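You operate a simulated robot arm through the tools that you are given. There is no shell and no other tool.

You are at the controls of a simulated robot arm. One attempt, no reset.

Task
Grease the patch beside the bracket with the stick, then swing the bracket to the blue stop.
Fine: grease from the tin, all over the patch; the lid waits on the bench beside the tin and goes back on; stick back in its holder. A coat counts when it lies all over at full strength: go over it till it gets no stronger.

It is judged by the outcome, as a careful person would: the job done as asked, and still so three seconds after it is handed in. It fails if anything else is knocked over, pushed out of place, dropped, spilled or broken. Lids that push on must go on centred and level and be pressed home; caps that screw on are set level and turned clockwise until they are tight.

Robot
A 6-joint arm with a fingered hand, fixed in place. Base frame: the origin is on the floor under the middle of its stand, x ahead of it, y to its left, z up; the work surface is at about z = 865. Readings come in mm, degrees, newtons and seconds.
With the tool pointing down near the work surface it reaches from about 340 to 740 mm from the base axis. Its first joint turns from -115.0 to 115.0 degrees. Payload 4 kg.
The TCP is the grasp point between the finger pads, 26 mm short of the fingertips. In the tool frame z runs along the fingers and y along their closing line. The gripper opens to 132 mm; its body begins 73 mm behind the TCP. The gripper is a hand of 4 fingers: y runs from the thumb to the fingers, the wrist lies at [0, 0, -239] in the tool frame, and closing takes about 1.5 s.
Orientation is that of the tool frame in the base frame, as a unit quaternion [x, y, z, w]. With the fingers straight down and closing along the base's y, the tool's x points along the base's -x, its y along +y and its z along -z.

Tools
- The arm moves only by the tool send_rows. Its argument "motion" is a list of rows, each a list of 3 entries, a list of its own where there are three numbers: the finger opening in mm, from 0 to 132, then the shift along the base's x, y, z in mm, then the turn, a rotation vector about the base's x, y, z in degrees. In form: [[gripper, [x, y, z], [wx, wy, wz]], ...]. A call has 1 to 20 rows; each row is the pose to reach, as a shift and turn from the pose commanded when the call began. Rows are played at 5 a second. More than 50 mm and 8.6 degrees between two rows, or a gripper value outside its range, and nothing of the call is played. A pose out of reach is approached as far as the arm can. The call stops where the force on the tool passes 90 N (or 10 N more than at its start, if that is more) or the arm is blocked; 0.2 s more then pass. The fingers move at their own pace (about 153 mm/s each) and stop on an object; they squeeze with about 22 N. The grip force told is the motor's: it shows also when the fingers shut on nothing. Time passes only in rows, and 0.2 s behind the last, so rows that repeat a pose let the fingers close. The reply holds the time, the measured pose of the TCP, the force on the tool along the base axes, the opening and the grip force, in the units named above and with some noise, with the torque about the TCP (base axes, N m) and any sound that the robot's microphone picked up.
- Cameras (640 x 400 px; columns grow to the right, rows downward): "scene" is fixed at [51.3, 500.4, 1476]; the picture's right is [-0.42, -0.91, 0.00], its down [-0.53, 0.24, -0.81] and it looks along [0.74, -0.34, -0.59] (base axes); focal length 272 px, centre (320, 200). "wrist" rides on the gripper at [68, 2, -97] in the tool frame; the picture's right is [-0.03, 1.00, 0.00], its down [-0.82, -0.02, -0.58] and it looks along [-0.58, -0.01, 0.82] (tool axes); focal length 270 px, centre (320, 200).
- camera(camera): a new picture of that camera. The clock stands still meanwhile.
- slide_trunk(by): slides the trunk up (or, below 0, down) by that many mm; the arm rides with it, the base frame stays. It gives what a move gives, with no picture.
- set_grasp(shape): the hand has 4 fingers and takes this shape, open, in about a second: jaw (thumb against the fingers, like two jaws); tri (thumb and two fingers); tip (a fingertip pinch); poke (one finger out to press); point (the index stretched); flat (the hand flat); cup (the hand cupped); fist (a fist). The gripper value then closes the fingers along that shape, each until it touches; the sizes above hold for jaw. It gives what a move gives, with no picture.
- probe_pixels(camera, pixels): there is no depth. For up to 12 entries [column, row, z] of the newest picture of that camera ("zoom" is the newest enlarged one), the place [x, y] in the base frame at which the ray of that pixel passes the height z, good to about 2 mm. The clock stands still meanwhile.
- inspect(camera, box): a new picture of the part [left, top, right, bottom] of that camera's present view, enlarged. The clock stands still meanwhile.
- close_job(): hands the job in; it is judged then, once.

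Unless the task says otherwise, let go and move clear before handing in.

The tools are called as a command line: name --argument value ..., lists and objects as JSON in quotes. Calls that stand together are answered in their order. send_rows: Moves the arm, as the interface text tells. Its arguments: {"type":"object","properties":{"motion":{"type":"array","items":{"type":"array"}}},"required":["motion"]} The other tools are called the same way: slide_trunk (by) moves the trunk up or down; set_grasp (shape) gives the hand a shape; camera (camera) takes a picture; probe_pixels (camera, pixels) gives the place at which the rays of pixels pass given heights; inspect (camera, box) takes an enlarged picture of a part of a camera's view; close_job () hands the job in.

At the start:

```text
time: 0.0
ee_pos: [391.7, 118.8, 1312.7]
orientation: [0.001, 1.0, 0.0, 0.0]
contact_force: [-0.1, 0.1, -0.9]
moment: [0.02, -0.01, 0.02]
gripper_width: 131.8
finger_force: 0.1
shape: jaw
trunk travel left (down, up): [-925.0, 65.0]
```

scene: 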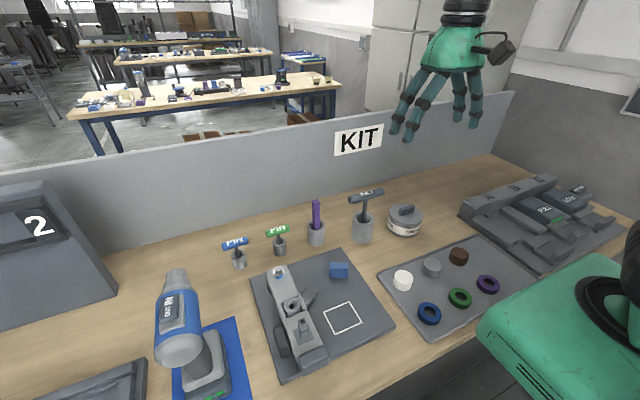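
wrist: 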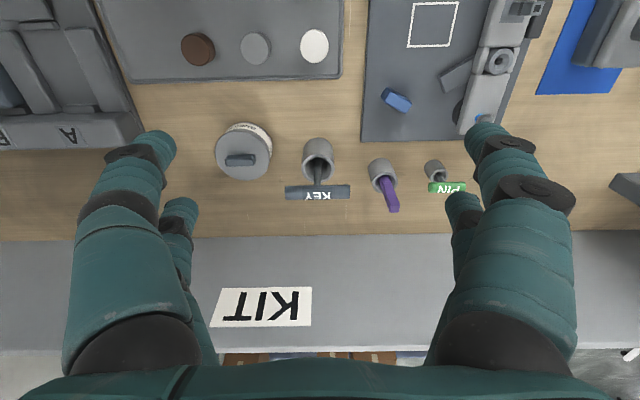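

The scene shows a plate with a bracket, white-outlined patch (342,318), blue stop (338,270), a tin with a knobbed lid (405,220), and a purple stick in a holder (316,225). I'll look closer at each.

inspect --camera "scene" --box '[230, 240, 410, 390]'

inspect --camera "scene" --box '[290, 170, 450, 270]'

inspect --camera "wrist" --box '[200, 100, 460, 230]'

inspect --camera "wrist" --box '[350, 0, 560, 150]'

```text
2.67 times, centred on (320, 315) of scene
```

zoom: 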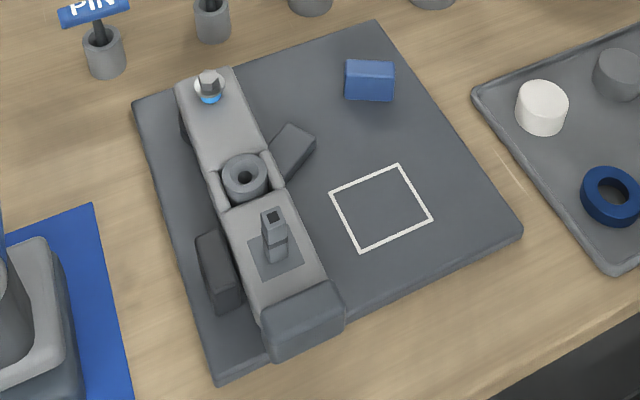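

```text
4.00 times, centred on (370, 220) of scene
```

zoom: 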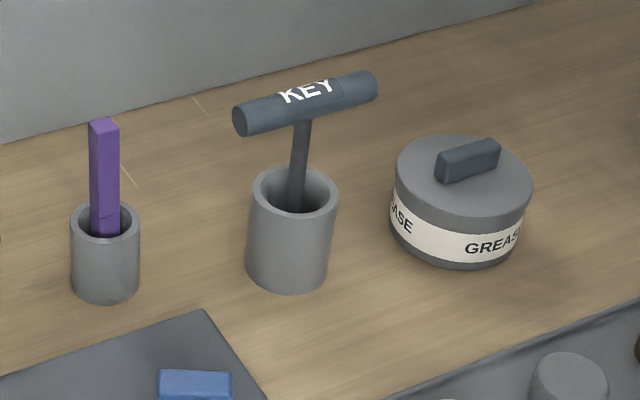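

```text
2.46 times, centred on (330, 165) of wrist
```

zoom: 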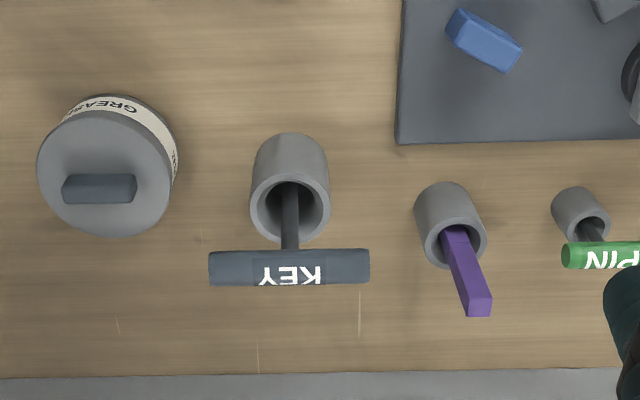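

```text
2.67 times, centred on (455, 75) of wrist
```

zoom: 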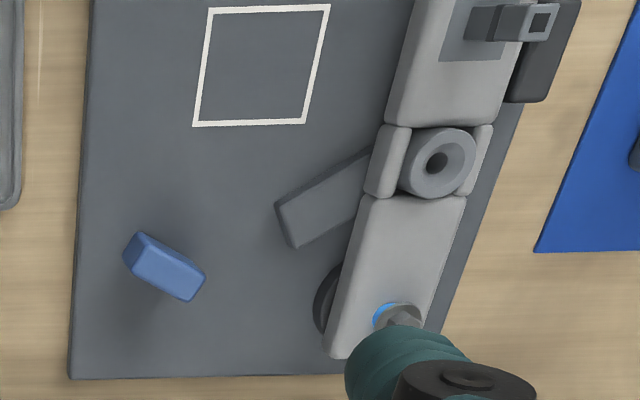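

I'll measure the main positions from the current pictures before moving in for better views.

probe_pixels --camera "scene" --pixels '[[280, 272, 900], [291, 305, 900], [303, 330, 900], [312, 362, 880], [338, 270, 880], [329, 312, 875], [349, 302, 875], [361, 321, 875], [334, 334, 875], [316, 225, 925], [405, 211, 920], [365, 200, 950]]'

camera --camera "wrist"

probe_pixels --camera "wrist" --pixels '[[397, 100, 880], [315, 150, 910], [383, 163, 910], [392, 208, 960], [240, 160, 920], [225, 160, 920], [254, 160, 920], [498, 62, 900], [415, 2, 875], [458, 2, 875], [407, 46, 875], [449, 46, 875]]'

```text
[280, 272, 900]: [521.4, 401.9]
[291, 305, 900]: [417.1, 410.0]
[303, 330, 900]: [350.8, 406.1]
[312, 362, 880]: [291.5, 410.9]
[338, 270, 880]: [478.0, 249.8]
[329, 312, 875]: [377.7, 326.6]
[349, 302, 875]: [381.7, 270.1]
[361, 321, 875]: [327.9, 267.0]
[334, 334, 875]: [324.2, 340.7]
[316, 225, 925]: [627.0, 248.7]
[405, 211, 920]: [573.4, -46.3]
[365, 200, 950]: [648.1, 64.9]
```

```text
taken
```

wrist: 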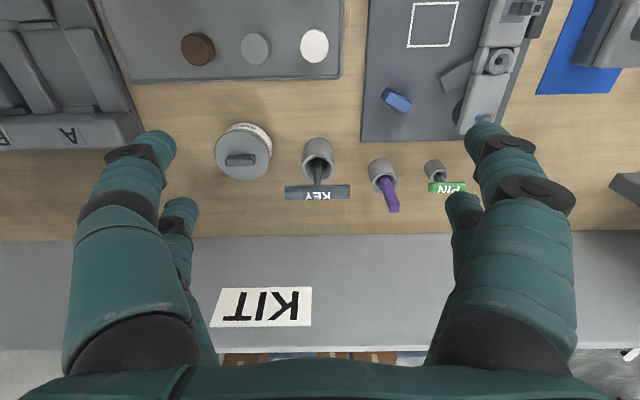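

```text
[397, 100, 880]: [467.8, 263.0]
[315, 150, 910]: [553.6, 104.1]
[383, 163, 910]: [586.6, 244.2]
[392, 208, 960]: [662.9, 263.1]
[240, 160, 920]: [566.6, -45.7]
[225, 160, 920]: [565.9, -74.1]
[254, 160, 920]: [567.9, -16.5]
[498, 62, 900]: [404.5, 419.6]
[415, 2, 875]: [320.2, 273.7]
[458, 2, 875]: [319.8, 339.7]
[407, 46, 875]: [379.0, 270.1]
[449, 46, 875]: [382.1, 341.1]
```

Patch is about x 320–380, y 270–340; stick at about (590–630, 247), tin near (570,-46). I'll move over the fixture for a closer wrist view.

send_rows --motion '[[132, [-20, 30, -15], [0, 0, 0]], [132, [-40, 60, -35], [0, 0, 0]], [132, [-60, 90, -55], [0, 0, 0]], [132, [-80, 120, -75], [0, 0, 0]], [132, [-100, 150, -95], [0, 0, 0]], [132, [-115, 180, -115], [0, 0, 0]], [132, [-130, 210, -130], [0, 0, 0]], [132, [-130, 210, -130], [0, 0, 0]]]'

camera --camera "wrist"

camera --camera "scene"

```text
time: 1.8
ee_pos: [261.5, 329.2, 1182.6]
orientation: [0.0, 1.0, -0.001, -0.001]
contact_force: [-0.6, 0.1, 0.4]
moment: [0.01, -0.01, 0.02]
gripper_width: 132.0
finger_force: 0.0
shape: jaw
trunk travel left (down, up): [-925.0, 65.0]
```

```text
taken
```

wrist: 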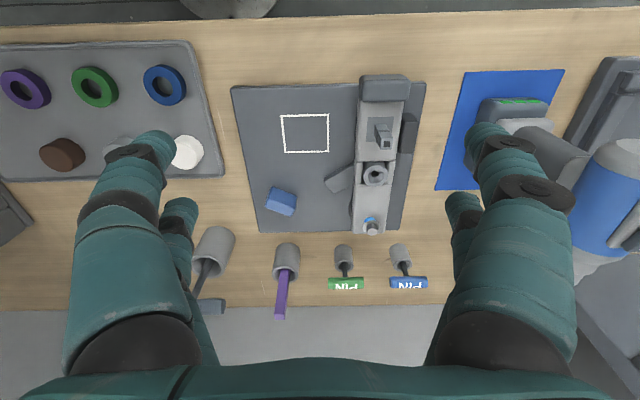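

```text
taken
```

scene: 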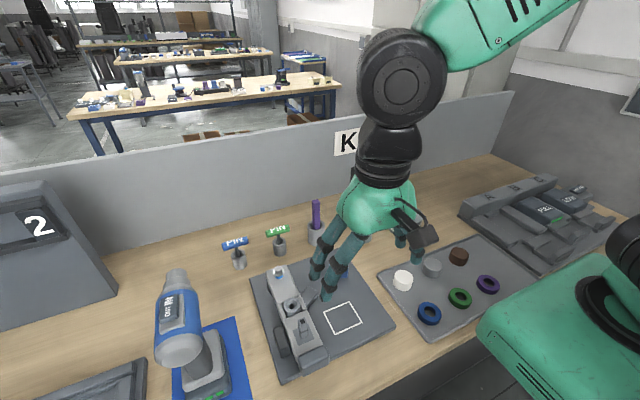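

inspect --camera "wrist" --box '[230, 60, 450, 240]'

probe_pixels --camera "wrist" --pixels '[[281, 115, 875], [329, 114, 875], [329, 152, 875], [286, 152, 875], [281, 200, 890], [370, 222, 915], [375, 174, 915], [384, 85, 890], [340, 180, 885], [232, 85, 875], [258, 232, 875], [402, 232, 875]]'

```text
2.22 times, centred on (340, 150) of wrist
```

zoom: 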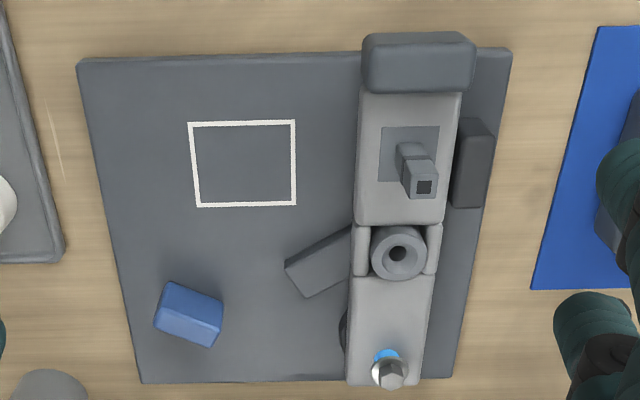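

```text
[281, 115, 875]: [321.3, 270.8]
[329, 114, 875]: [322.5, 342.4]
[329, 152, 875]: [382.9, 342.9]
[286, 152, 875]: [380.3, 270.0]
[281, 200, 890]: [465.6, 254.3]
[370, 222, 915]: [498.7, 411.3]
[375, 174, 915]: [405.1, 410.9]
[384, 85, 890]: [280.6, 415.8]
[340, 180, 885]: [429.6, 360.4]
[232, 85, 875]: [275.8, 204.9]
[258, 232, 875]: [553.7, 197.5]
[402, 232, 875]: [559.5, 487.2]
```

The bracket looks like the long light beam (pivot bolt with blue washer at pixel (370,225)), and the blue stop (281,200) is tilted to meet its side. I'll go lower to see the bar at (340,180) and the rest of the bracket clearly.

send_rows --motion '[[132, [15, 0, -30], [0, 0, 0]], [132, [30, 0, -60], [0, 0, 0]], [132, [45, 0, -90], [0, 0, 0]], [132, [60, 0, -120], [0, 0, 0]], [132, [60, 0, -120], [0, 0, 0]]]'

camera --camera "wrist"

inspect --camera "scene" --box '[240, 250, 340, 380]'

```text
time: 3.0
ee_pos: [320.0, 328.4, 1062.7]
orientation: [-0.001, 1.0, 0.0, 0.0]
contact_force: [0.1, -0.4, 0.1]
moment: [0.01, -0.01, -0.01]
gripper_width: 132.1
finger_force: 0.0
shape: jaw
trunk travel left (down, up): [-925.0, 65.0]
```

```text
taken
```

wrist: 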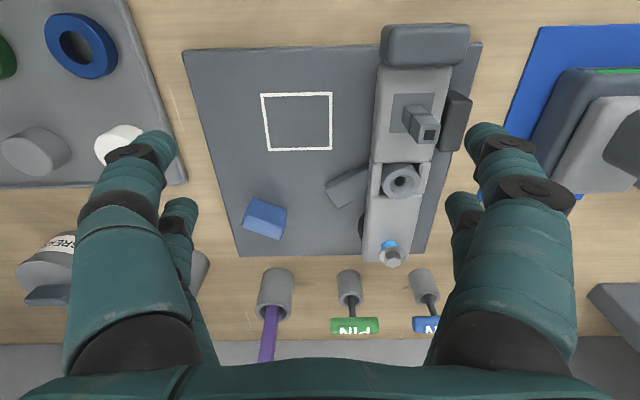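

```text
3.08 times, centred on (290, 315) of scene
```

zoom: 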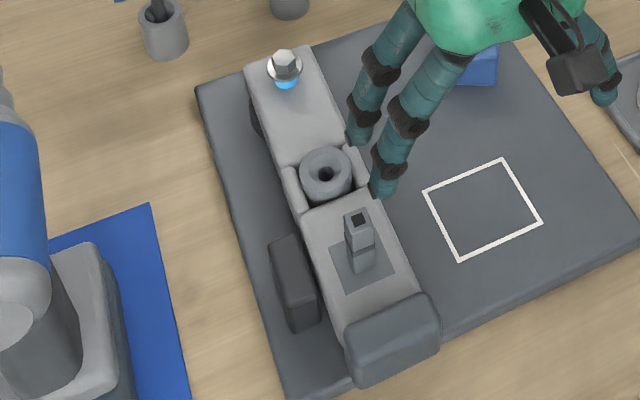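

inspect --camera "wrist" --box '[310, 10, 490, 140]'

inspect --camera "wrist" --box '[230, 140, 450, 280]'

```text
3.08 times, centred on (400, 75) of wrist
```

zoom: 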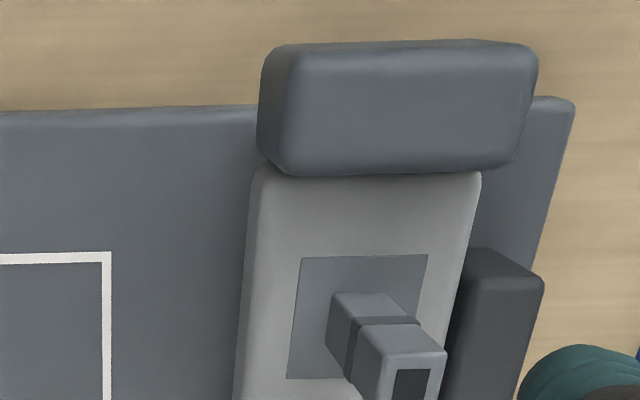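

```text
2.86 times, centred on (340, 210) of wrist
```

zoom: 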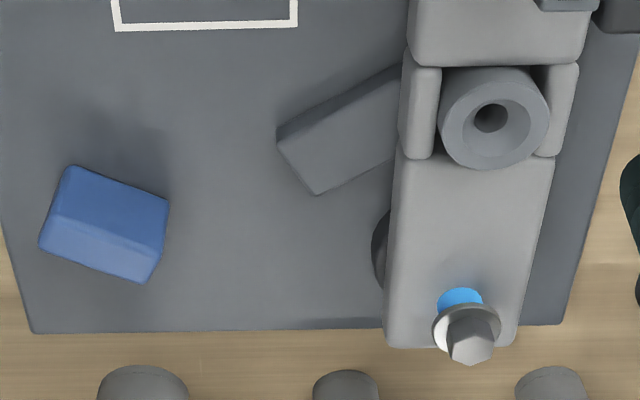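

I'll triangulate heights of the bracket features from both cameras' rays.

camera --camera "scene"

probe_pixels --camera "wrist" --pixels '[[391, 258, 865], [391, 258, 965], [401, 181, 865], [401, 181, 965], [429, 131, 865], [429, 131, 965], [383, 63, 865], [383, 63, 965], [467, 58, 865], [467, 58, 965], [268, 198, 865], [268, 198, 965]]'

probe_pixels --camera "scene" --pixels '[[281, 270, 865], [281, 270, 965], [295.5, 307, 865], [295.5, 307, 965], [301.4, 320.8, 865], [301.4, 320.8, 965], [302, 362, 865], [302, 362, 965], [328, 346, 865], [328, 346, 965], [327, 264, 865], [327, 264, 965]]'

```text
taken
```

scene: 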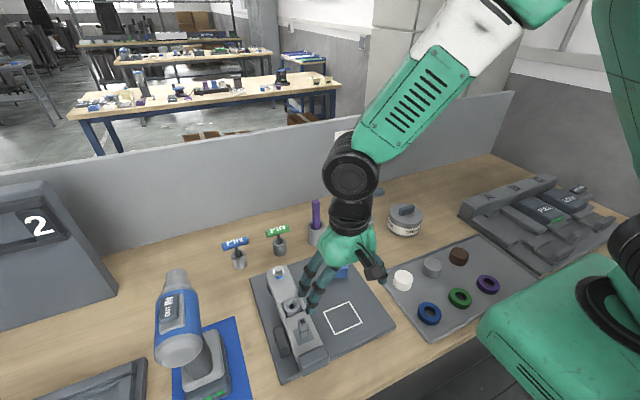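

```text
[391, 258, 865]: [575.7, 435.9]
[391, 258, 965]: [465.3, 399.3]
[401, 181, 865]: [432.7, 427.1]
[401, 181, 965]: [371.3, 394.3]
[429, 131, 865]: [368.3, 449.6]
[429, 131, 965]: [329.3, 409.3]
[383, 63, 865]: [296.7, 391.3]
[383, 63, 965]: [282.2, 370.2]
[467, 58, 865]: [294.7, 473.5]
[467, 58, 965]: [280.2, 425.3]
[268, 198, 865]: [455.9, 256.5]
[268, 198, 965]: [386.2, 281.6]
```

```text
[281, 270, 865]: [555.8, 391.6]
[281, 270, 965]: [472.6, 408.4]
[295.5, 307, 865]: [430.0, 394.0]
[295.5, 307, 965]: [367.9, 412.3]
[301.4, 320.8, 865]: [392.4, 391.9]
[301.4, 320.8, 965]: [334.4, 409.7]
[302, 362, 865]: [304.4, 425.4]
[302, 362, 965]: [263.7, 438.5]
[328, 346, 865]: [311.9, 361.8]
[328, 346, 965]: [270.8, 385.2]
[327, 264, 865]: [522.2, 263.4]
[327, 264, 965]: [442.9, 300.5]
```

Triangulated: bolt head ≈ (486,405,948), ring ≈ (391,406,930), post top ≈ (332,409,964). Now I'll lift and move over to view the stick and the tin closely.

send_rows --motion '[[132, [10, -20, 20], [0, 0, 0]], [132, [25, -55, 40], [0, 0, 0]], [132, [40, -95, 50], [0, 0, 0]], [132, [55, -135, 50], [0, 0, 0]], [132, [70, -175, 50], [0, 0, 0]], [132, [80, -200, 50], [0, 0, 0]], [132, [80, -200, 50], [0, 0, 0]]]'

camera --camera "wrist"

inspect --camera "wrist" --box '[340, 140, 460, 260]'

inspect --camera "wrist" --box '[150, 120, 310, 260]'

```text
time: 4.6
ee_pos: [401.1, 128.8, 1112.2]
orientation: [-0.001, 1.0, 0.0, 0.0]
contact_force: [-0.5, -0.1, -0.2]
moment: [0.0, -0.01, -0.01]
gripper_width: 131.9
finger_force: 0.1
shape: jaw
trunk travel left (down, up): [-925.0, 65.0]
```

```text
taken
```

wrist: 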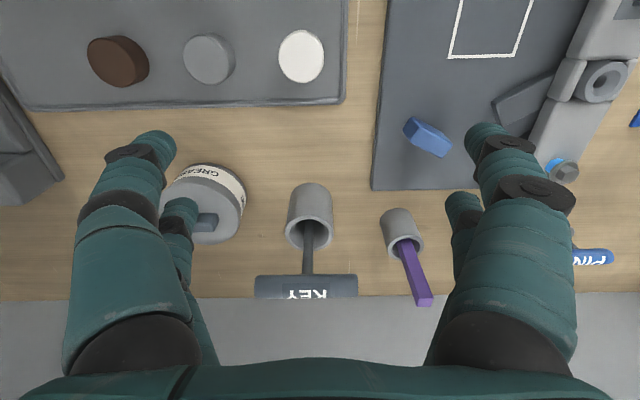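

```text
3.33 times, centred on (400, 200) of wrist
```

zoom: 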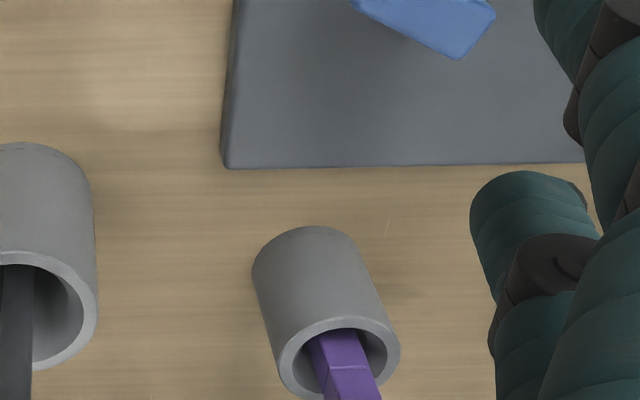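

```text
2.86 times, centred on (230, 190) of wrist
```

zoom: 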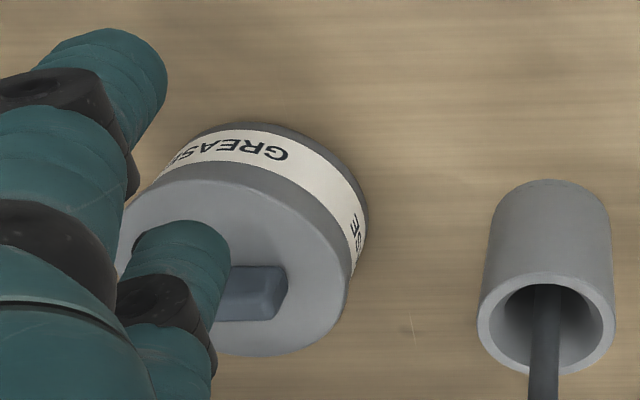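

The stick (purple, wrist px (405,250)→(425,302)) looks near upright. I'll triangulate its top/bottom plus the holder, tin lid and knob.

inspect --camera "wrist" --box '[370, 200, 470, 310]'

inspect --camera "scene" --box '[290, 185, 350, 255]'

inspect --camera "scene" --box '[370, 190, 440, 245]'

```text
3.64 times, centred on (420, 255) of wrist
```

zoom: 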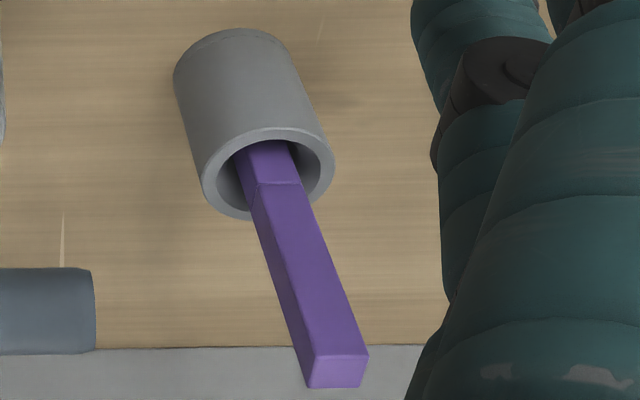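

```text
5.71 times, centred on (320, 220) of scene
```

zoom: 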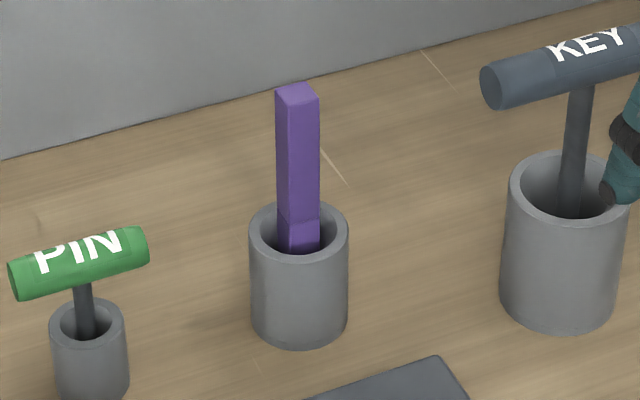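

```text
7.27 times, centred on (405, 218) of scene
```

zoom: 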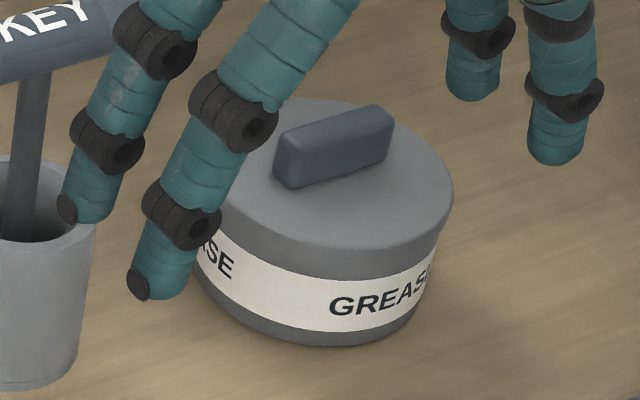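

camera --camera "wrist"

camera --camera "scene"

probe_pixels --camera "wrist" --pixels '[[424.7, 302.5, 865], [424.7, 302.5, 965], [405.7, 247.3, 865], [405.7, 247.3, 965], [407.6, 250.3, 865], [407.6, 250.3, 965], [206, 221, 865], [206, 221, 965], [308, 233, 865], [308, 233, 965], [203, 186, 865], [246, 186, 965]]'

probe_pixels --camera "scene" --pixels '[[316, 201.3, 865], [316, 201.3, 965], [316.3, 224.9, 865], [316.3, 224.9, 965], [316.1, 223.7, 865], [316.1, 223.7, 965], [406, 208, 865], [406, 208, 965], [366, 222, 865], [366, 222, 965]]'

```text
taken
```

wrist: 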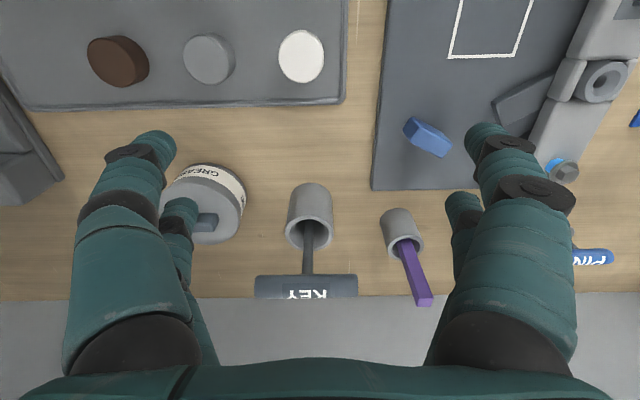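

```text
taken
```

scene: 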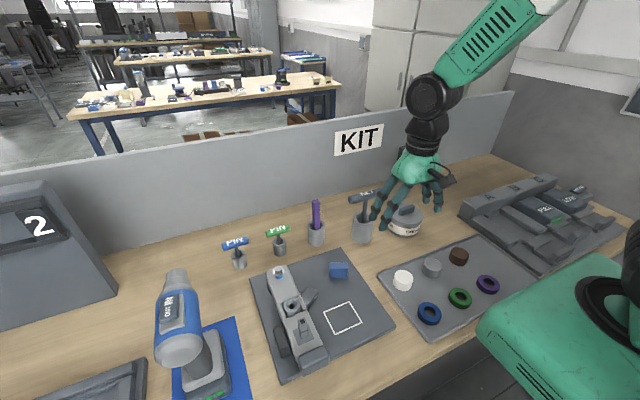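

```text
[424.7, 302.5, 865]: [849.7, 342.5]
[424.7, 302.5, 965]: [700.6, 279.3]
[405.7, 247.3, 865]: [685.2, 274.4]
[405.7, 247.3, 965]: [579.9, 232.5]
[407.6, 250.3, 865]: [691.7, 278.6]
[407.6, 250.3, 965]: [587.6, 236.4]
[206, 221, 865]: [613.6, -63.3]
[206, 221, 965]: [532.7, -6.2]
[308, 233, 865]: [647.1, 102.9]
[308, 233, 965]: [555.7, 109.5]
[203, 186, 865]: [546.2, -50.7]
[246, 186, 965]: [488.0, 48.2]
```

```text
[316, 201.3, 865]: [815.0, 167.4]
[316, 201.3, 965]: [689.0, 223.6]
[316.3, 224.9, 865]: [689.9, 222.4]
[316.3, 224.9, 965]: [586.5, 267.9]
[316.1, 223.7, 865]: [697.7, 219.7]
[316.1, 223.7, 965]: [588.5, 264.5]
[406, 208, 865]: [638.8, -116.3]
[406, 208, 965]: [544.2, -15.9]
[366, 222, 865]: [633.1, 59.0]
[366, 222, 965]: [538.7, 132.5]
```

Stick top ≈ (630,250,1011), upright in a holder whose rim is at z≈924. Next I'll move sideways to get a clear view of the tin lid and free bench.

send_rows --motion '[[132, [0, -40, 0], [0, 0, 0]], [132, [0, -80, 0], [0, 0, 0]], [132, [0, -120, 0], [0, 0, 0]], [132, [0, -160, 0], [0, 0, 0]], [132, [0, -185, 0], [0, 0, 0]], [132, [0, -185, 0], [0, 0, 0]]]'

camera --camera "wrist"

inspect --camera "wrist" --box '[260, 130, 400, 250]'

inspect --camera "scene" --box '[370, 190, 440, 245]'

```text
time: 6.0
ee_pos: [401.6, -54.7, 1111.2]
orientation: [0.001, 1.0, 0.0, 0.0]
contact_force: [-0.2, 0.7, 0.1]
moment: [0.01, 0.0, 0.02]
gripper_width: 131.8
finger_force: 0.1
shape: jaw
trunk travel left (down, up): [-925.0, 65.0]
```

```text
taken
```

wrist: 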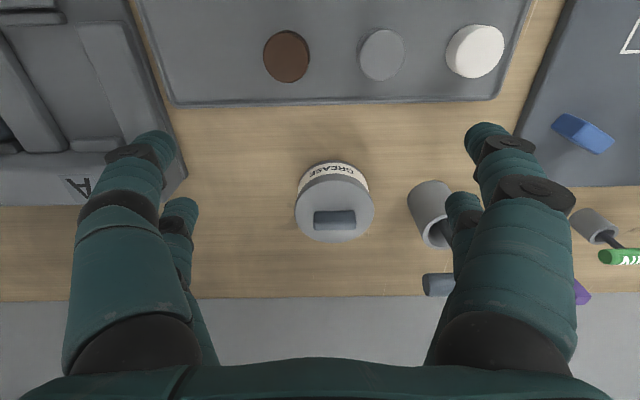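

```text
3.33 times, centred on (330, 190) of wrist
```

zoom: 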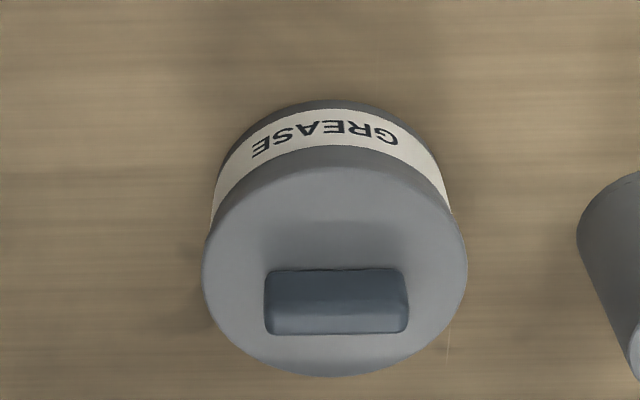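

```text
7.27 times, centred on (405, 218) of scene
```

zoom: 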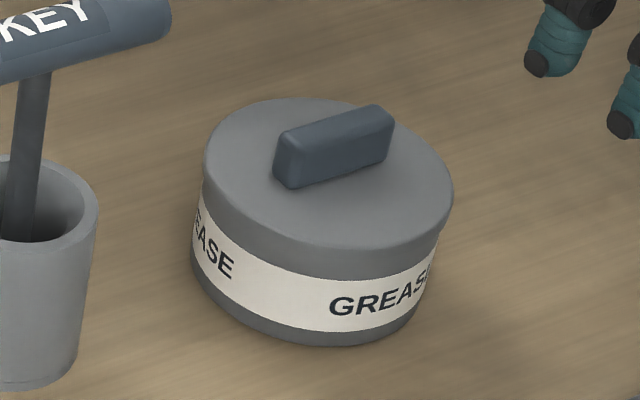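

camera --camera "scene"

probe_pixels --camera "wrist" --pixels '[[334.5, 208.6, 865], [334.5, 208.6, 965], [334.8, 225.1, 865], [334.8, 225.1, 965], [294.9, 208.6, 915], [374.1, 208.6, 915], [313.5, 222, 935], [356.5, 222, 935], [335, 178, 910], [334, 100, 875], [185, 160, 865], [320, 300, 865]]'

probe_pixels --camera "scene" --pixels '[[406.1, 214.4, 865], [406.1, 214.4, 965], [407.1, 208.4, 865], [407.1, 208.4, 965]]'

```text
taken
```

scene: 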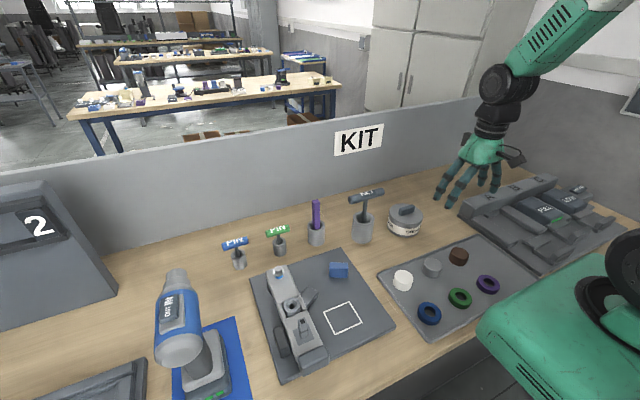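

```text
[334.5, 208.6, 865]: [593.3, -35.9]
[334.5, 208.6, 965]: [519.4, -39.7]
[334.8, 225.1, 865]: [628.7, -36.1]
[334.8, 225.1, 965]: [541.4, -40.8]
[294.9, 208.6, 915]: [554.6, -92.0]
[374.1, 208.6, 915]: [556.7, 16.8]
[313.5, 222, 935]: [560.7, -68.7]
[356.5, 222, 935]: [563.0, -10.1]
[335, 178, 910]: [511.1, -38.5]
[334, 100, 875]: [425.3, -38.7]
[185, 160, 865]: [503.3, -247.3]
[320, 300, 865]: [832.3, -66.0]
```

```text
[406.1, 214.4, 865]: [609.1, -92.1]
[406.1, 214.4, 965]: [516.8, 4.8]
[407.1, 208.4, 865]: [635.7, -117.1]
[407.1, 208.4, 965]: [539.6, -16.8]
```

Lid centre ≈ (561,-39.5), top z≈921; knob bar runs along y (≈58 mm long, ≈16 mm thick), top z≈942. I'll move above it while yawing −90° so that the fingers close along x.

send_rows --motion '[[132, [13, 1, 0], [0, 0, -7.5]], [132, [27, 2, 0], [0, 0, -15]], [120, [40, 4, 0], [0, 0, -22.5]], [110, [53, 5, 0], [0, 0, -30]], [100, [67, 6, 0], [0, 0, -37.5]], [90, [80, 8, 0], [0, 0, -45]], [80, [93, 9, 0], [0, 0, -52.5]], [70, [107, 10, 0], [0, 0, -60]], [70, [120, 11, 0], [0, 0, -67.5]], [70, [133, 13, 0], [0, 0, -75]], [70, [147, 14, 0], [0, 0, -82.5]], [70, [161, 15, 0], [0, 0, -90]], [70, [161, 15, 0], [0, 0, -90]]]'

camera --camera "wrist"

camera --camera "scene"

```text
time: 8.8
ee_pos: [562.9, -40.9, 1113.4]
orientation: [0.708, 0.707, 0.0, -0.001]
contact_force: [0.3, 0.0, 0.5]
moment: [0.0, -0.02, 0.03]
gripper_width: 70.7
finger_force: 0.1
shape: jaw
trunk travel left (down, up): [-925.0, 65.0]
```

```text
taken
```

wrist: 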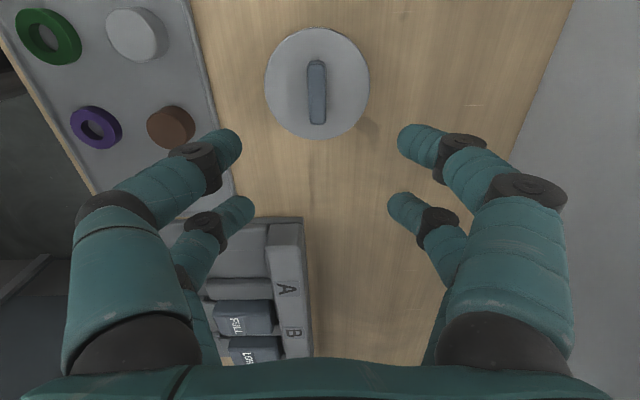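

```text
taken
```

scene: 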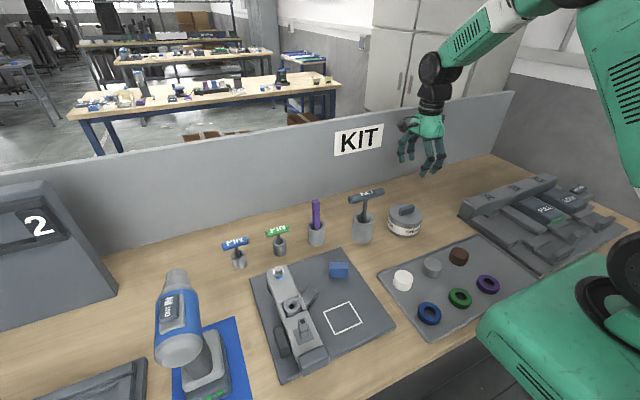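

Yaw works; the knob lies along the image vertical at (317,92). I'll measure its centre from here.

inspect --camera "wrist" --box '[250, 20, 390, 150]'

probe_pixels --camera "wrist" --pixels '[[317, 92, 942], [308, 92, 942], [326, 92, 942], [264, 83, 920], [370, 83, 920], [317, 28, 920], [317, 139, 920], [317, 124, 942], [315, 60, 942]]'

```text
3.08 times, centred on (320, 85) of wrist
```

zoom: 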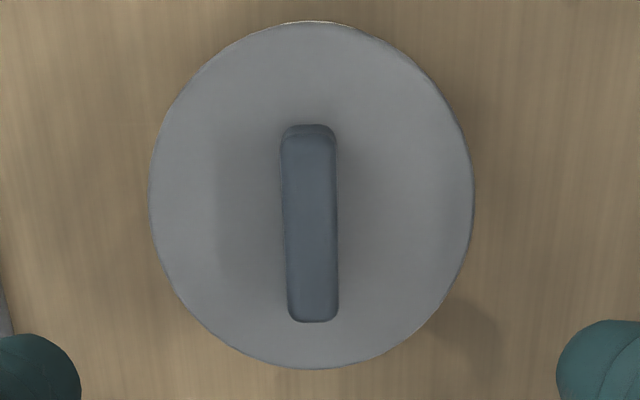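

```text
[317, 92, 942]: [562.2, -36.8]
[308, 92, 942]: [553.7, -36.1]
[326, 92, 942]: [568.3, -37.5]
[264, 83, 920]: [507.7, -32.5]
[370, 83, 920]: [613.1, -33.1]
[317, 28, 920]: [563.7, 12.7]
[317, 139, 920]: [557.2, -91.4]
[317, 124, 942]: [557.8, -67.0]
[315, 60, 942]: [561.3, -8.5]
```

Knob centre ≈ (560.5,-39). I'll descend above it with 70 mm opening to z≈965 and check.

send_rows --motion '[[70, [-2.2, 2.2, -40], [0, 0, 0]], [70, [-2.2, 2.2, -80], [0, 0, 0]], [70, [-2.2, 2.2, -115], [0, 0, 0]], [70, [-2.2, 2.2, -140], [0, 0, 0]], [70, [-2.2, 2.2, -148], [0, 0, 0]], [70, [-2.2, 2.2, -148], [0, 0, 0]]]'

inspect --camera "scene" --box '[350, 130, 470, 250]'

camera --camera "wrist"

```text
time: 10.2
ee_pos: [560.9, -39.2, 962.8]
orientation: [0.707, 0.707, 0.0, 0.0]
contact_force: [0.2, 0.1, -0.6]
moment: [0.01, -0.03, 0.03]
gripper_width: 70.4
finger_force: 0.0
shape: jaw
trunk travel left (down, up): [-925.0, 65.0]
```

```text
3.33 times, centred on (410, 190) of scene
```

zoom: 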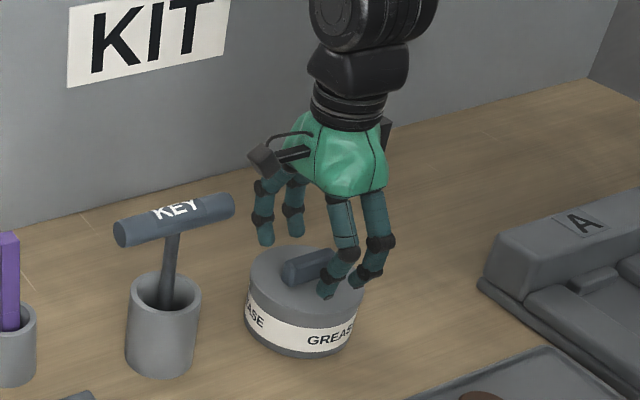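

```text
taken
```

wrist: 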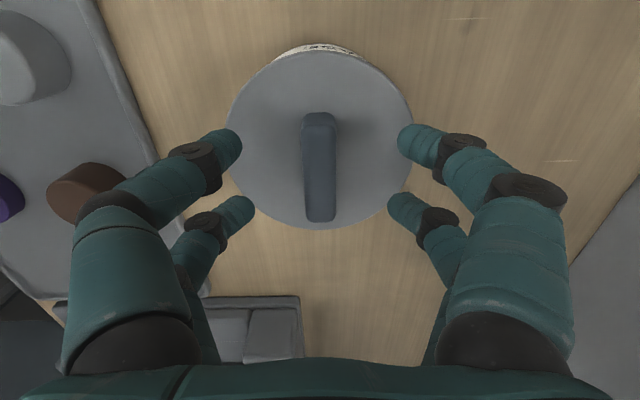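

Fingers straddle the knob evenly (tips at px 240/398 vs knob at 319). Lowering 12 mm then closing gently.

send_rows --motion '[[70, [0, 0, -6], [0, 0, 0]], [70, [0, 0, -12], [0, 0, 0]], [50, [0, 0, -12], [0, 0, 0]], [30, [0, 0, -12], [0, 0, 0]], [10, [0, 0, -12], [0, 0, 0]], [0, [0, 0, -12], [0, 0, 0]], [0, [0, 0, -12], [0, 0, 0]], [0, [0, 0, -12], [0, 0, 0]], [0, [0, 0, -12], [0, 0, 0]], [0, [0, 0, -12], [0, 0, 0]]]'

inspect --camera "scene" --box '[350, 130, 470, 250]'

camera --camera "wrist"

```text
time: 12.4
ee_pos: [559.6, -38.3, 951.3]
orientation: [0.707, 0.707, -0.001, 0.0]
contact_force: [-0.3, -1.4, -0.3]
moment: [0.0, 0.02, 0.01]
gripper_width: 10.7
finger_force: 21.7
shape: jaw
trunk travel left (down, up): [-925.0, 65.0]
heard: snap
```

```text
3.33 times, centred on (410, 190) of scene
```

zoom: 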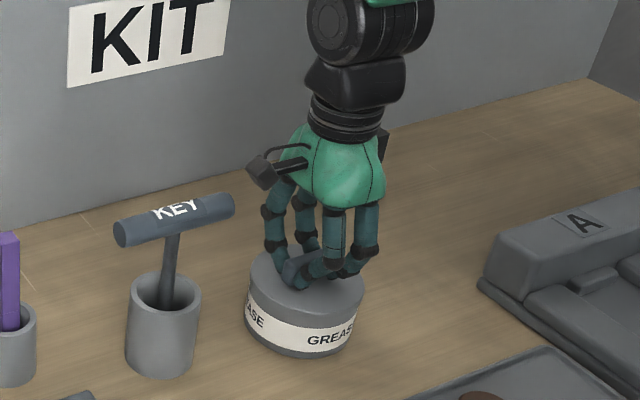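

```text
taken
```

wrist: 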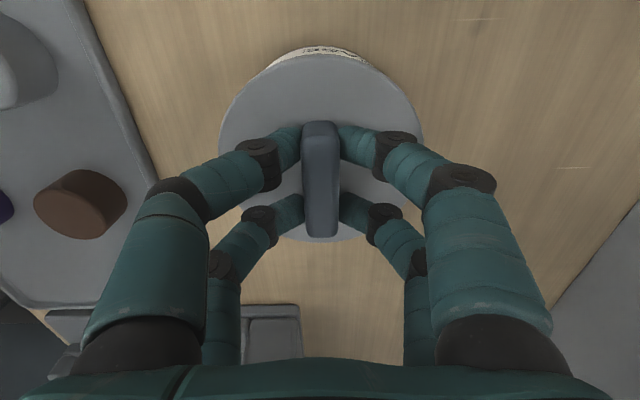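

The grip holds the knob (10.7 mm, 21.7 N) and a snap was heard, probably the lid loosening. I'll lift slowly straight up.

send_rows --motion '[[0, [0, 0, 3], [0, 0, 0]], [0, [0, 0, 6], [0, 0, 0]], [0, [0, 0, 10], [0, 0, 0]], [0, [0, 0, 15], [0, 0, 0]], [0, [0, 0, 20], [0, 0, 0]], [0, [0, 0, 25], [0, 0, 0]]]'

inspect --camera "scene" --box '[350, 130, 470, 250]'

```text
time: 13.8
ee_pos: [558.7, -38.7, 976.1]
orientation: [0.707, 0.707, 0.0, 0.0]
contact_force: [0.8, -0.8, -0.6]
moment: [-0.04, -0.02, -0.01]
gripper_width: 11.0
finger_force: 22.2
shape: jaw
trunk travel left (down, up): [-925.0, 65.0]
```

```text
3.33 times, centred on (410, 190) of scene
```

zoom: 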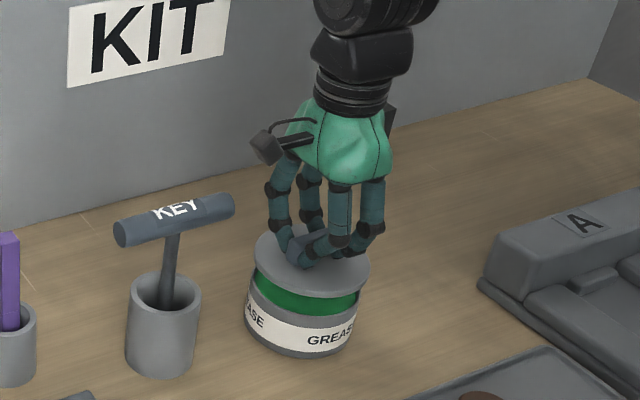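

Lid is off (green grease visible). Raising it clear, then moving it toward (660,-165) on the free bench.

send_rows --motion '[[0, [0, 0, 20], [0, 0, 0]], [0, [0, 0, 40], [0, 0, 0]], [0, [0, 0, 60], [0, 0, 0]], [0, [15, -20, 70], [0, 0, 0]], [0, [35, -45, 70], [0, 0, 0]], [0, [55, -70, 70], [0, 0, 0]], [0, [75, -95, 70], [0, 0, 0]], [0, [95, -118, 70], [0, 0, 0]], [0, [100, -126, 70], [0, 0, 0]], [0, [100, -126, 70], [0, 0, 0]]]'

camera --camera "scene"

camera --camera "wrist"

```text
time: 16.0
ee_pos: [660.4, -165.0, 1045.8]
orientation: [0.707, 0.707, 0.0, 0.0]
contact_force: [1.1, 0.2, -1.1]
moment: [-0.04, 0.0, -0.03]
gripper_width: 10.6
finger_force: 21.9
shape: jaw
trunk travel left (down, up): [-925.0, 65.0]
```

```text
taken
```

scene: 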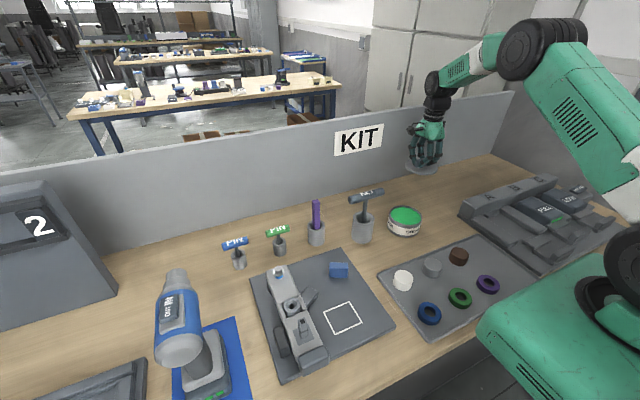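

```text
taken
```

wrist: 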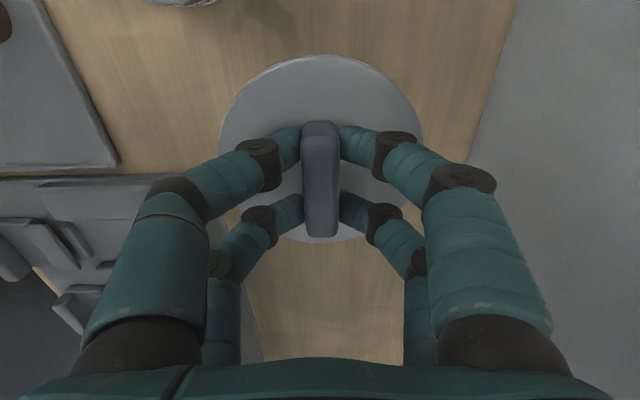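

The bench below at (660,-165) is clear. I'll lower to just above the bench and then feel for contact.

send_rows --motion '[[0, [0, 0, -30], [0, 0, 0]], [0, [0, 0, -60], [0, 0, 0]], [0, [0, 0, -90], [0, 0, 0]], [0, [0, 0, -110], [0, 0, 0]], [0, [0, 0, -118], [0, 0, 0]], [0, [0, 0, -122], [0, 0, 0]], [0, [0, 0, -122], [0, 0, 0]]]'

inspect --camera "scene" --box '[360, 110, 480, 230]'

```text
time: 17.6
ee_pos: [659.4, -164.5, 925.5]
orientation: [0.707, 0.707, 0.0, -0.001]
contact_force: [-0.1, 0.0, -0.7]
moment: [0.01, -0.01, 0.0]
gripper_width: 10.3
finger_force: 21.6
shape: jaw
trunk travel left (down, up): [-925.0, 65.0]
```

```text
3.33 times, centred on (420, 170) of scene
```

zoom: 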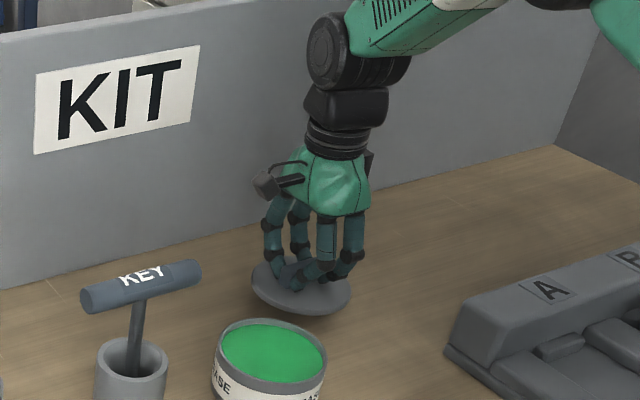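

Still above the bench with no contact force. Lower in small steps.

send_rows --motion '[[0, [0, 0, -4], [0, 0, 0]], [0, [0, 0, -8], [0, 0, 0]], [0, [0, 0, -8], [0, 0, 0]]]'

inspect --camera "scene" --box '[390, 140, 450, 200]'

```text
time: 18.4
ee_pos: [658.3, -164.4, 915.6]
orientation: [0.708, 0.707, 0.0, 0.0]
contact_force: [0.7, 0.2, -0.8]
moment: [0.0, -0.03, 0.01]
gripper_width: 10.7
finger_force: 22.0
shape: jaw
trunk travel left (down, up): [-925.0, 65.0]
```

```text
6.67 times, centred on (420, 170) of scene
```

zoom: 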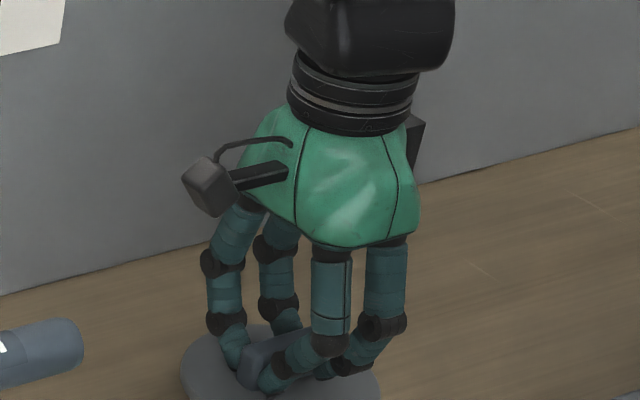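

send_rows --motion '[[0, [0, 0, -2], [0, 0, 0]], [0, [0, 0, -4], [0, 0, 0]], [0, [0, 0, -4], [0, 0, 0]]]'

inspect --camera "scene" --box '[380, 160, 460, 220]'

```text
time: 19.2
ee_pos: [660.6, -165.6, 912.7]
orientation: [0.707, 0.707, 0.0, -0.001]
contact_force: [-0.6, -0.2, -1.6]
moment: [0.0, 0.02, 0.03]
gripper_width: 10.6
finger_force: 22.1
shape: jaw
trunk travel left (down, up): [-925.0, 65.0]
```

```text
6.67 times, centred on (420, 190) of scene
```

zoom: 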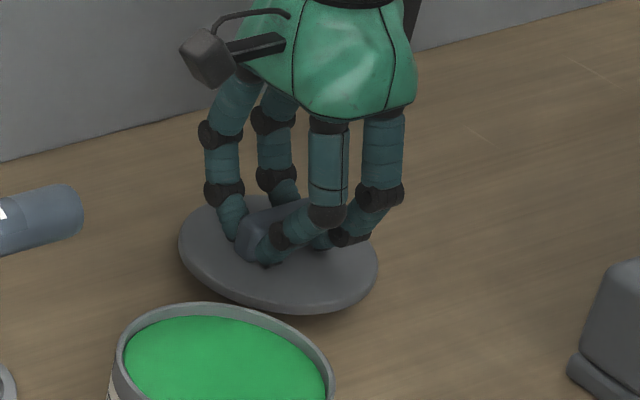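

No contact yet; continue 2 mm steps.

send_rows --motion '[[0, [0, 0, -1.5], [0, 0, 0]], [0, [0, 0, -3], [0, 0, 0]], [0, [0, 0, -3], [0, 0, 0]]]'

send_rows --motion '[[0, [0, 0, -1], [0, 0, 0]], [0, [0, 0, -2], [0, 0, 0]], [0, [0, 0, -2], [0, 0, 0]]]'

```text
time: 20.0
ee_pos: [660.1, -165.6, 910.4]
orientation: [0.707, 0.707, 0.001, -0.001]
contact_force: [0.1, 0.4, -0.5]
moment: [-0.03, 0.04, -0.01]
gripper_width: 10.5
finger_force: 22.1
shape: jaw
trunk travel left (down, up): [-925.0, 65.0]
```

```text
time: 20.8
ee_pos: [659.8, -165.1, 907.7]
orientation: [0.707, 0.707, 0.0, 0.0]
contact_force: [0.2, -0.2, -1.7]
moment: [-0.01, -0.01, -0.04]
gripper_width: 10.4
finger_force: 21.6
shape: jaw
trunk travel left (down, up): [-925.0, 65.0]
```

send_rows --motion '[[0, [0, 0, -1], [0, 0, 0]], [0, [0, 0, -2], [0, 0, 0]], [0, [0, 0, -2], [0, 0, 0]]]'

send_rows --motion '[[0, [0, 0, -1], [0, 0, 0]], [0, [0, 0, -2], [0, 0, 0]], [0, [0, 0, -2], [0, 0, 0]]]'

inspect --camera "scene" --box '[380, 160, 460, 220]'

```text
time: 21.6
ee_pos: [660.7, -166.1, 906.1]
orientation: [0.707, 0.707, 0.0, 0.0]
contact_force: [-0.4, -0.6, 0.4]
moment: [0.01, -0.02, 0.01]
gripper_width: 10.4
finger_force: 22.2
shape: jaw
trunk travel left (down, up): [-925.0, 65.0]
```

```text
time: 22.4
ee_pos: [659.8, -163.9, 902.9]
orientation: [0.707, 0.707, 0.0, 0.0]
contact_force: [-0.2, 0.6, -0.4]
moment: [-0.01, -0.03, 0.0]
gripper_width: 10.5
finger_force: 22.4
shape: jaw
trunk travel left (down, up): [-925.0, 65.0]
```

```text
6.67 times, centred on (420, 190) of scene
```

zoom: 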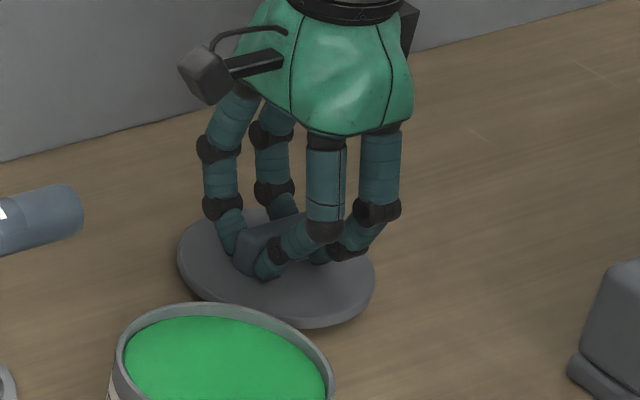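

send_rows --motion '[[0, [0, 0, -1], [0, 0, 0]], [0, [0, 0, -2], [0, 0, 0]], [0, [0, 0, -2], [0, 0, 0]]]'

send_rows --motion '[[0, [0, 0, -1], [0, 0, 0]], [0, [0, 0, -1], [0, 0, 0]]]'

send_rows --motion '[[0, [0, 0, -1], [0, 0, 0]], [0, [0, 0, -1], [0, 0, 0]]]'

```text
time: 23.2
ee_pos: [658.4, -165.3, 901.4]
orientation: [0.707, 0.707, 0.0, -0.001]
contact_force: [-0.6, -0.6, -0.9]
moment: [-0.02, 0.01, -0.02]
gripper_width: 10.3
finger_force: 21.4
shape: jaw
trunk travel left (down, up): [-925.0, 65.0]
```

```text
time: 23.8
ee_pos: [660.2, -166.1, 901.7]
orientation: [0.707, 0.707, 0.0, 0.001]
contact_force: [0.8, 0.5, 0.0]
moment: [0.0, 0.02, -0.04]
gripper_width: 10.5
finger_force: 22.0
shape: jaw
trunk travel left (down, up): [-925.0, 65.0]
```

```text
time: 24.4
ee_pos: [661.4, -165.6, 900.8]
orientation: [0.707, 0.707, 0.0, -0.001]
contact_force: [0.4, -0.3, -0.2]
moment: [0.0, 0.01, 0.03]
gripper_width: 10.7
finger_force: 22.6
shape: jaw
trunk travel left (down, up): [-925.0, 65.0]
```

send_rows --motion '[[0, [0, 0, -1], [0, 0, 0]], [0, [0, 0, -1], [0, 0, 0]]]'

send_rows --motion '[[0, [0, 0, -1], [0, 0, 0]], [0, [0, 0, -1], [0, 0, 0]]]'

send_rows --motion '[[0, [0, 0, -1], [0, 0, 0]], [0, [0, 0, -1], [0, 0, 0]]]'

inspect --camera "scene" --box '[380, 160, 460, 220]'

```text
time: 25.0
ee_pos: [660.1, -163.8, 900.5]
orientation: [0.707, 0.707, 0.0, 0.0]
contact_force: [0.9, 0.2, -1.3]
moment: [0.01, -0.01, -0.01]
gripper_width: 10.6
finger_force: 22.0
shape: jaw
trunk travel left (down, up): [-925.0, 65.0]
```

```text
time: 25.6
ee_pos: [660.3, -166.2, 898.1]
orientation: [0.707, 0.707, -0.001, -0.001]
contact_force: [-1.0, 1.0, -1.4]
moment: [-0.02, -0.02, 0.02]
gripper_width: 10.3
finger_force: 21.7
shape: jaw
trunk travel left (down, up): [-925.0, 65.0]
```

```text
time: 26.2
ee_pos: [660.7, -165.4, 896.8]
orientation: [0.707, 0.707, -0.001, 0.0]
contact_force: [0.1, -0.3, -0.3]
moment: [-0.01, 0.02, -0.03]
gripper_width: 10.3
finger_force: 22.1
shape: jaw
trunk travel left (down, up): [-925.0, 65.0]
```

```text
6.67 times, centred on (420, 190) of scene
```

zoom: 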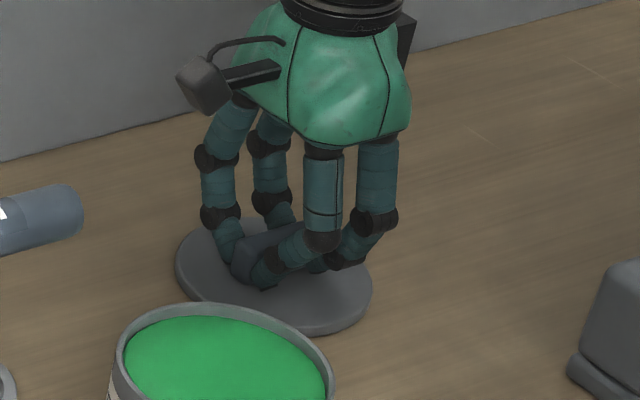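

Still no force; let me check via the scene rays how far the lid's lower edge is from the bench.

probe_pixels --camera "zoom" --pixels '[[310, 336, 865], [310, 336, 870], [260, 324, 865], [260, 324, 870], [360, 318, 865], [360, 318, 870], [372, 285, 870], [175, 262, 870]]'

camera --camera "wrist"

```text
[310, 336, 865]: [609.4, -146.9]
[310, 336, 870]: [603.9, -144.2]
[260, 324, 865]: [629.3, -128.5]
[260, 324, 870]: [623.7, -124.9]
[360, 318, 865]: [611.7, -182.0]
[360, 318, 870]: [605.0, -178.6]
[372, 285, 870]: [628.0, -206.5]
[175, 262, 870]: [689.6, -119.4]
```

```text
taken
```

wrist: 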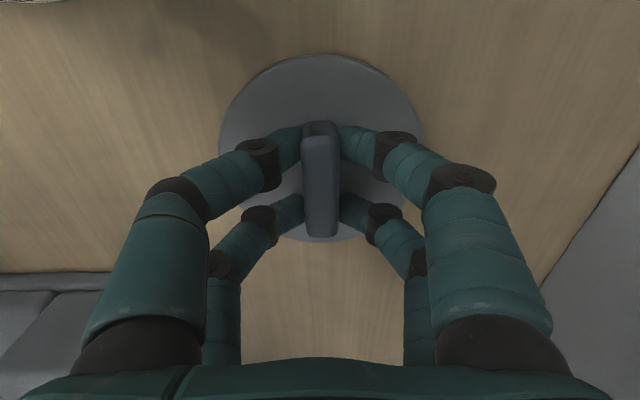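

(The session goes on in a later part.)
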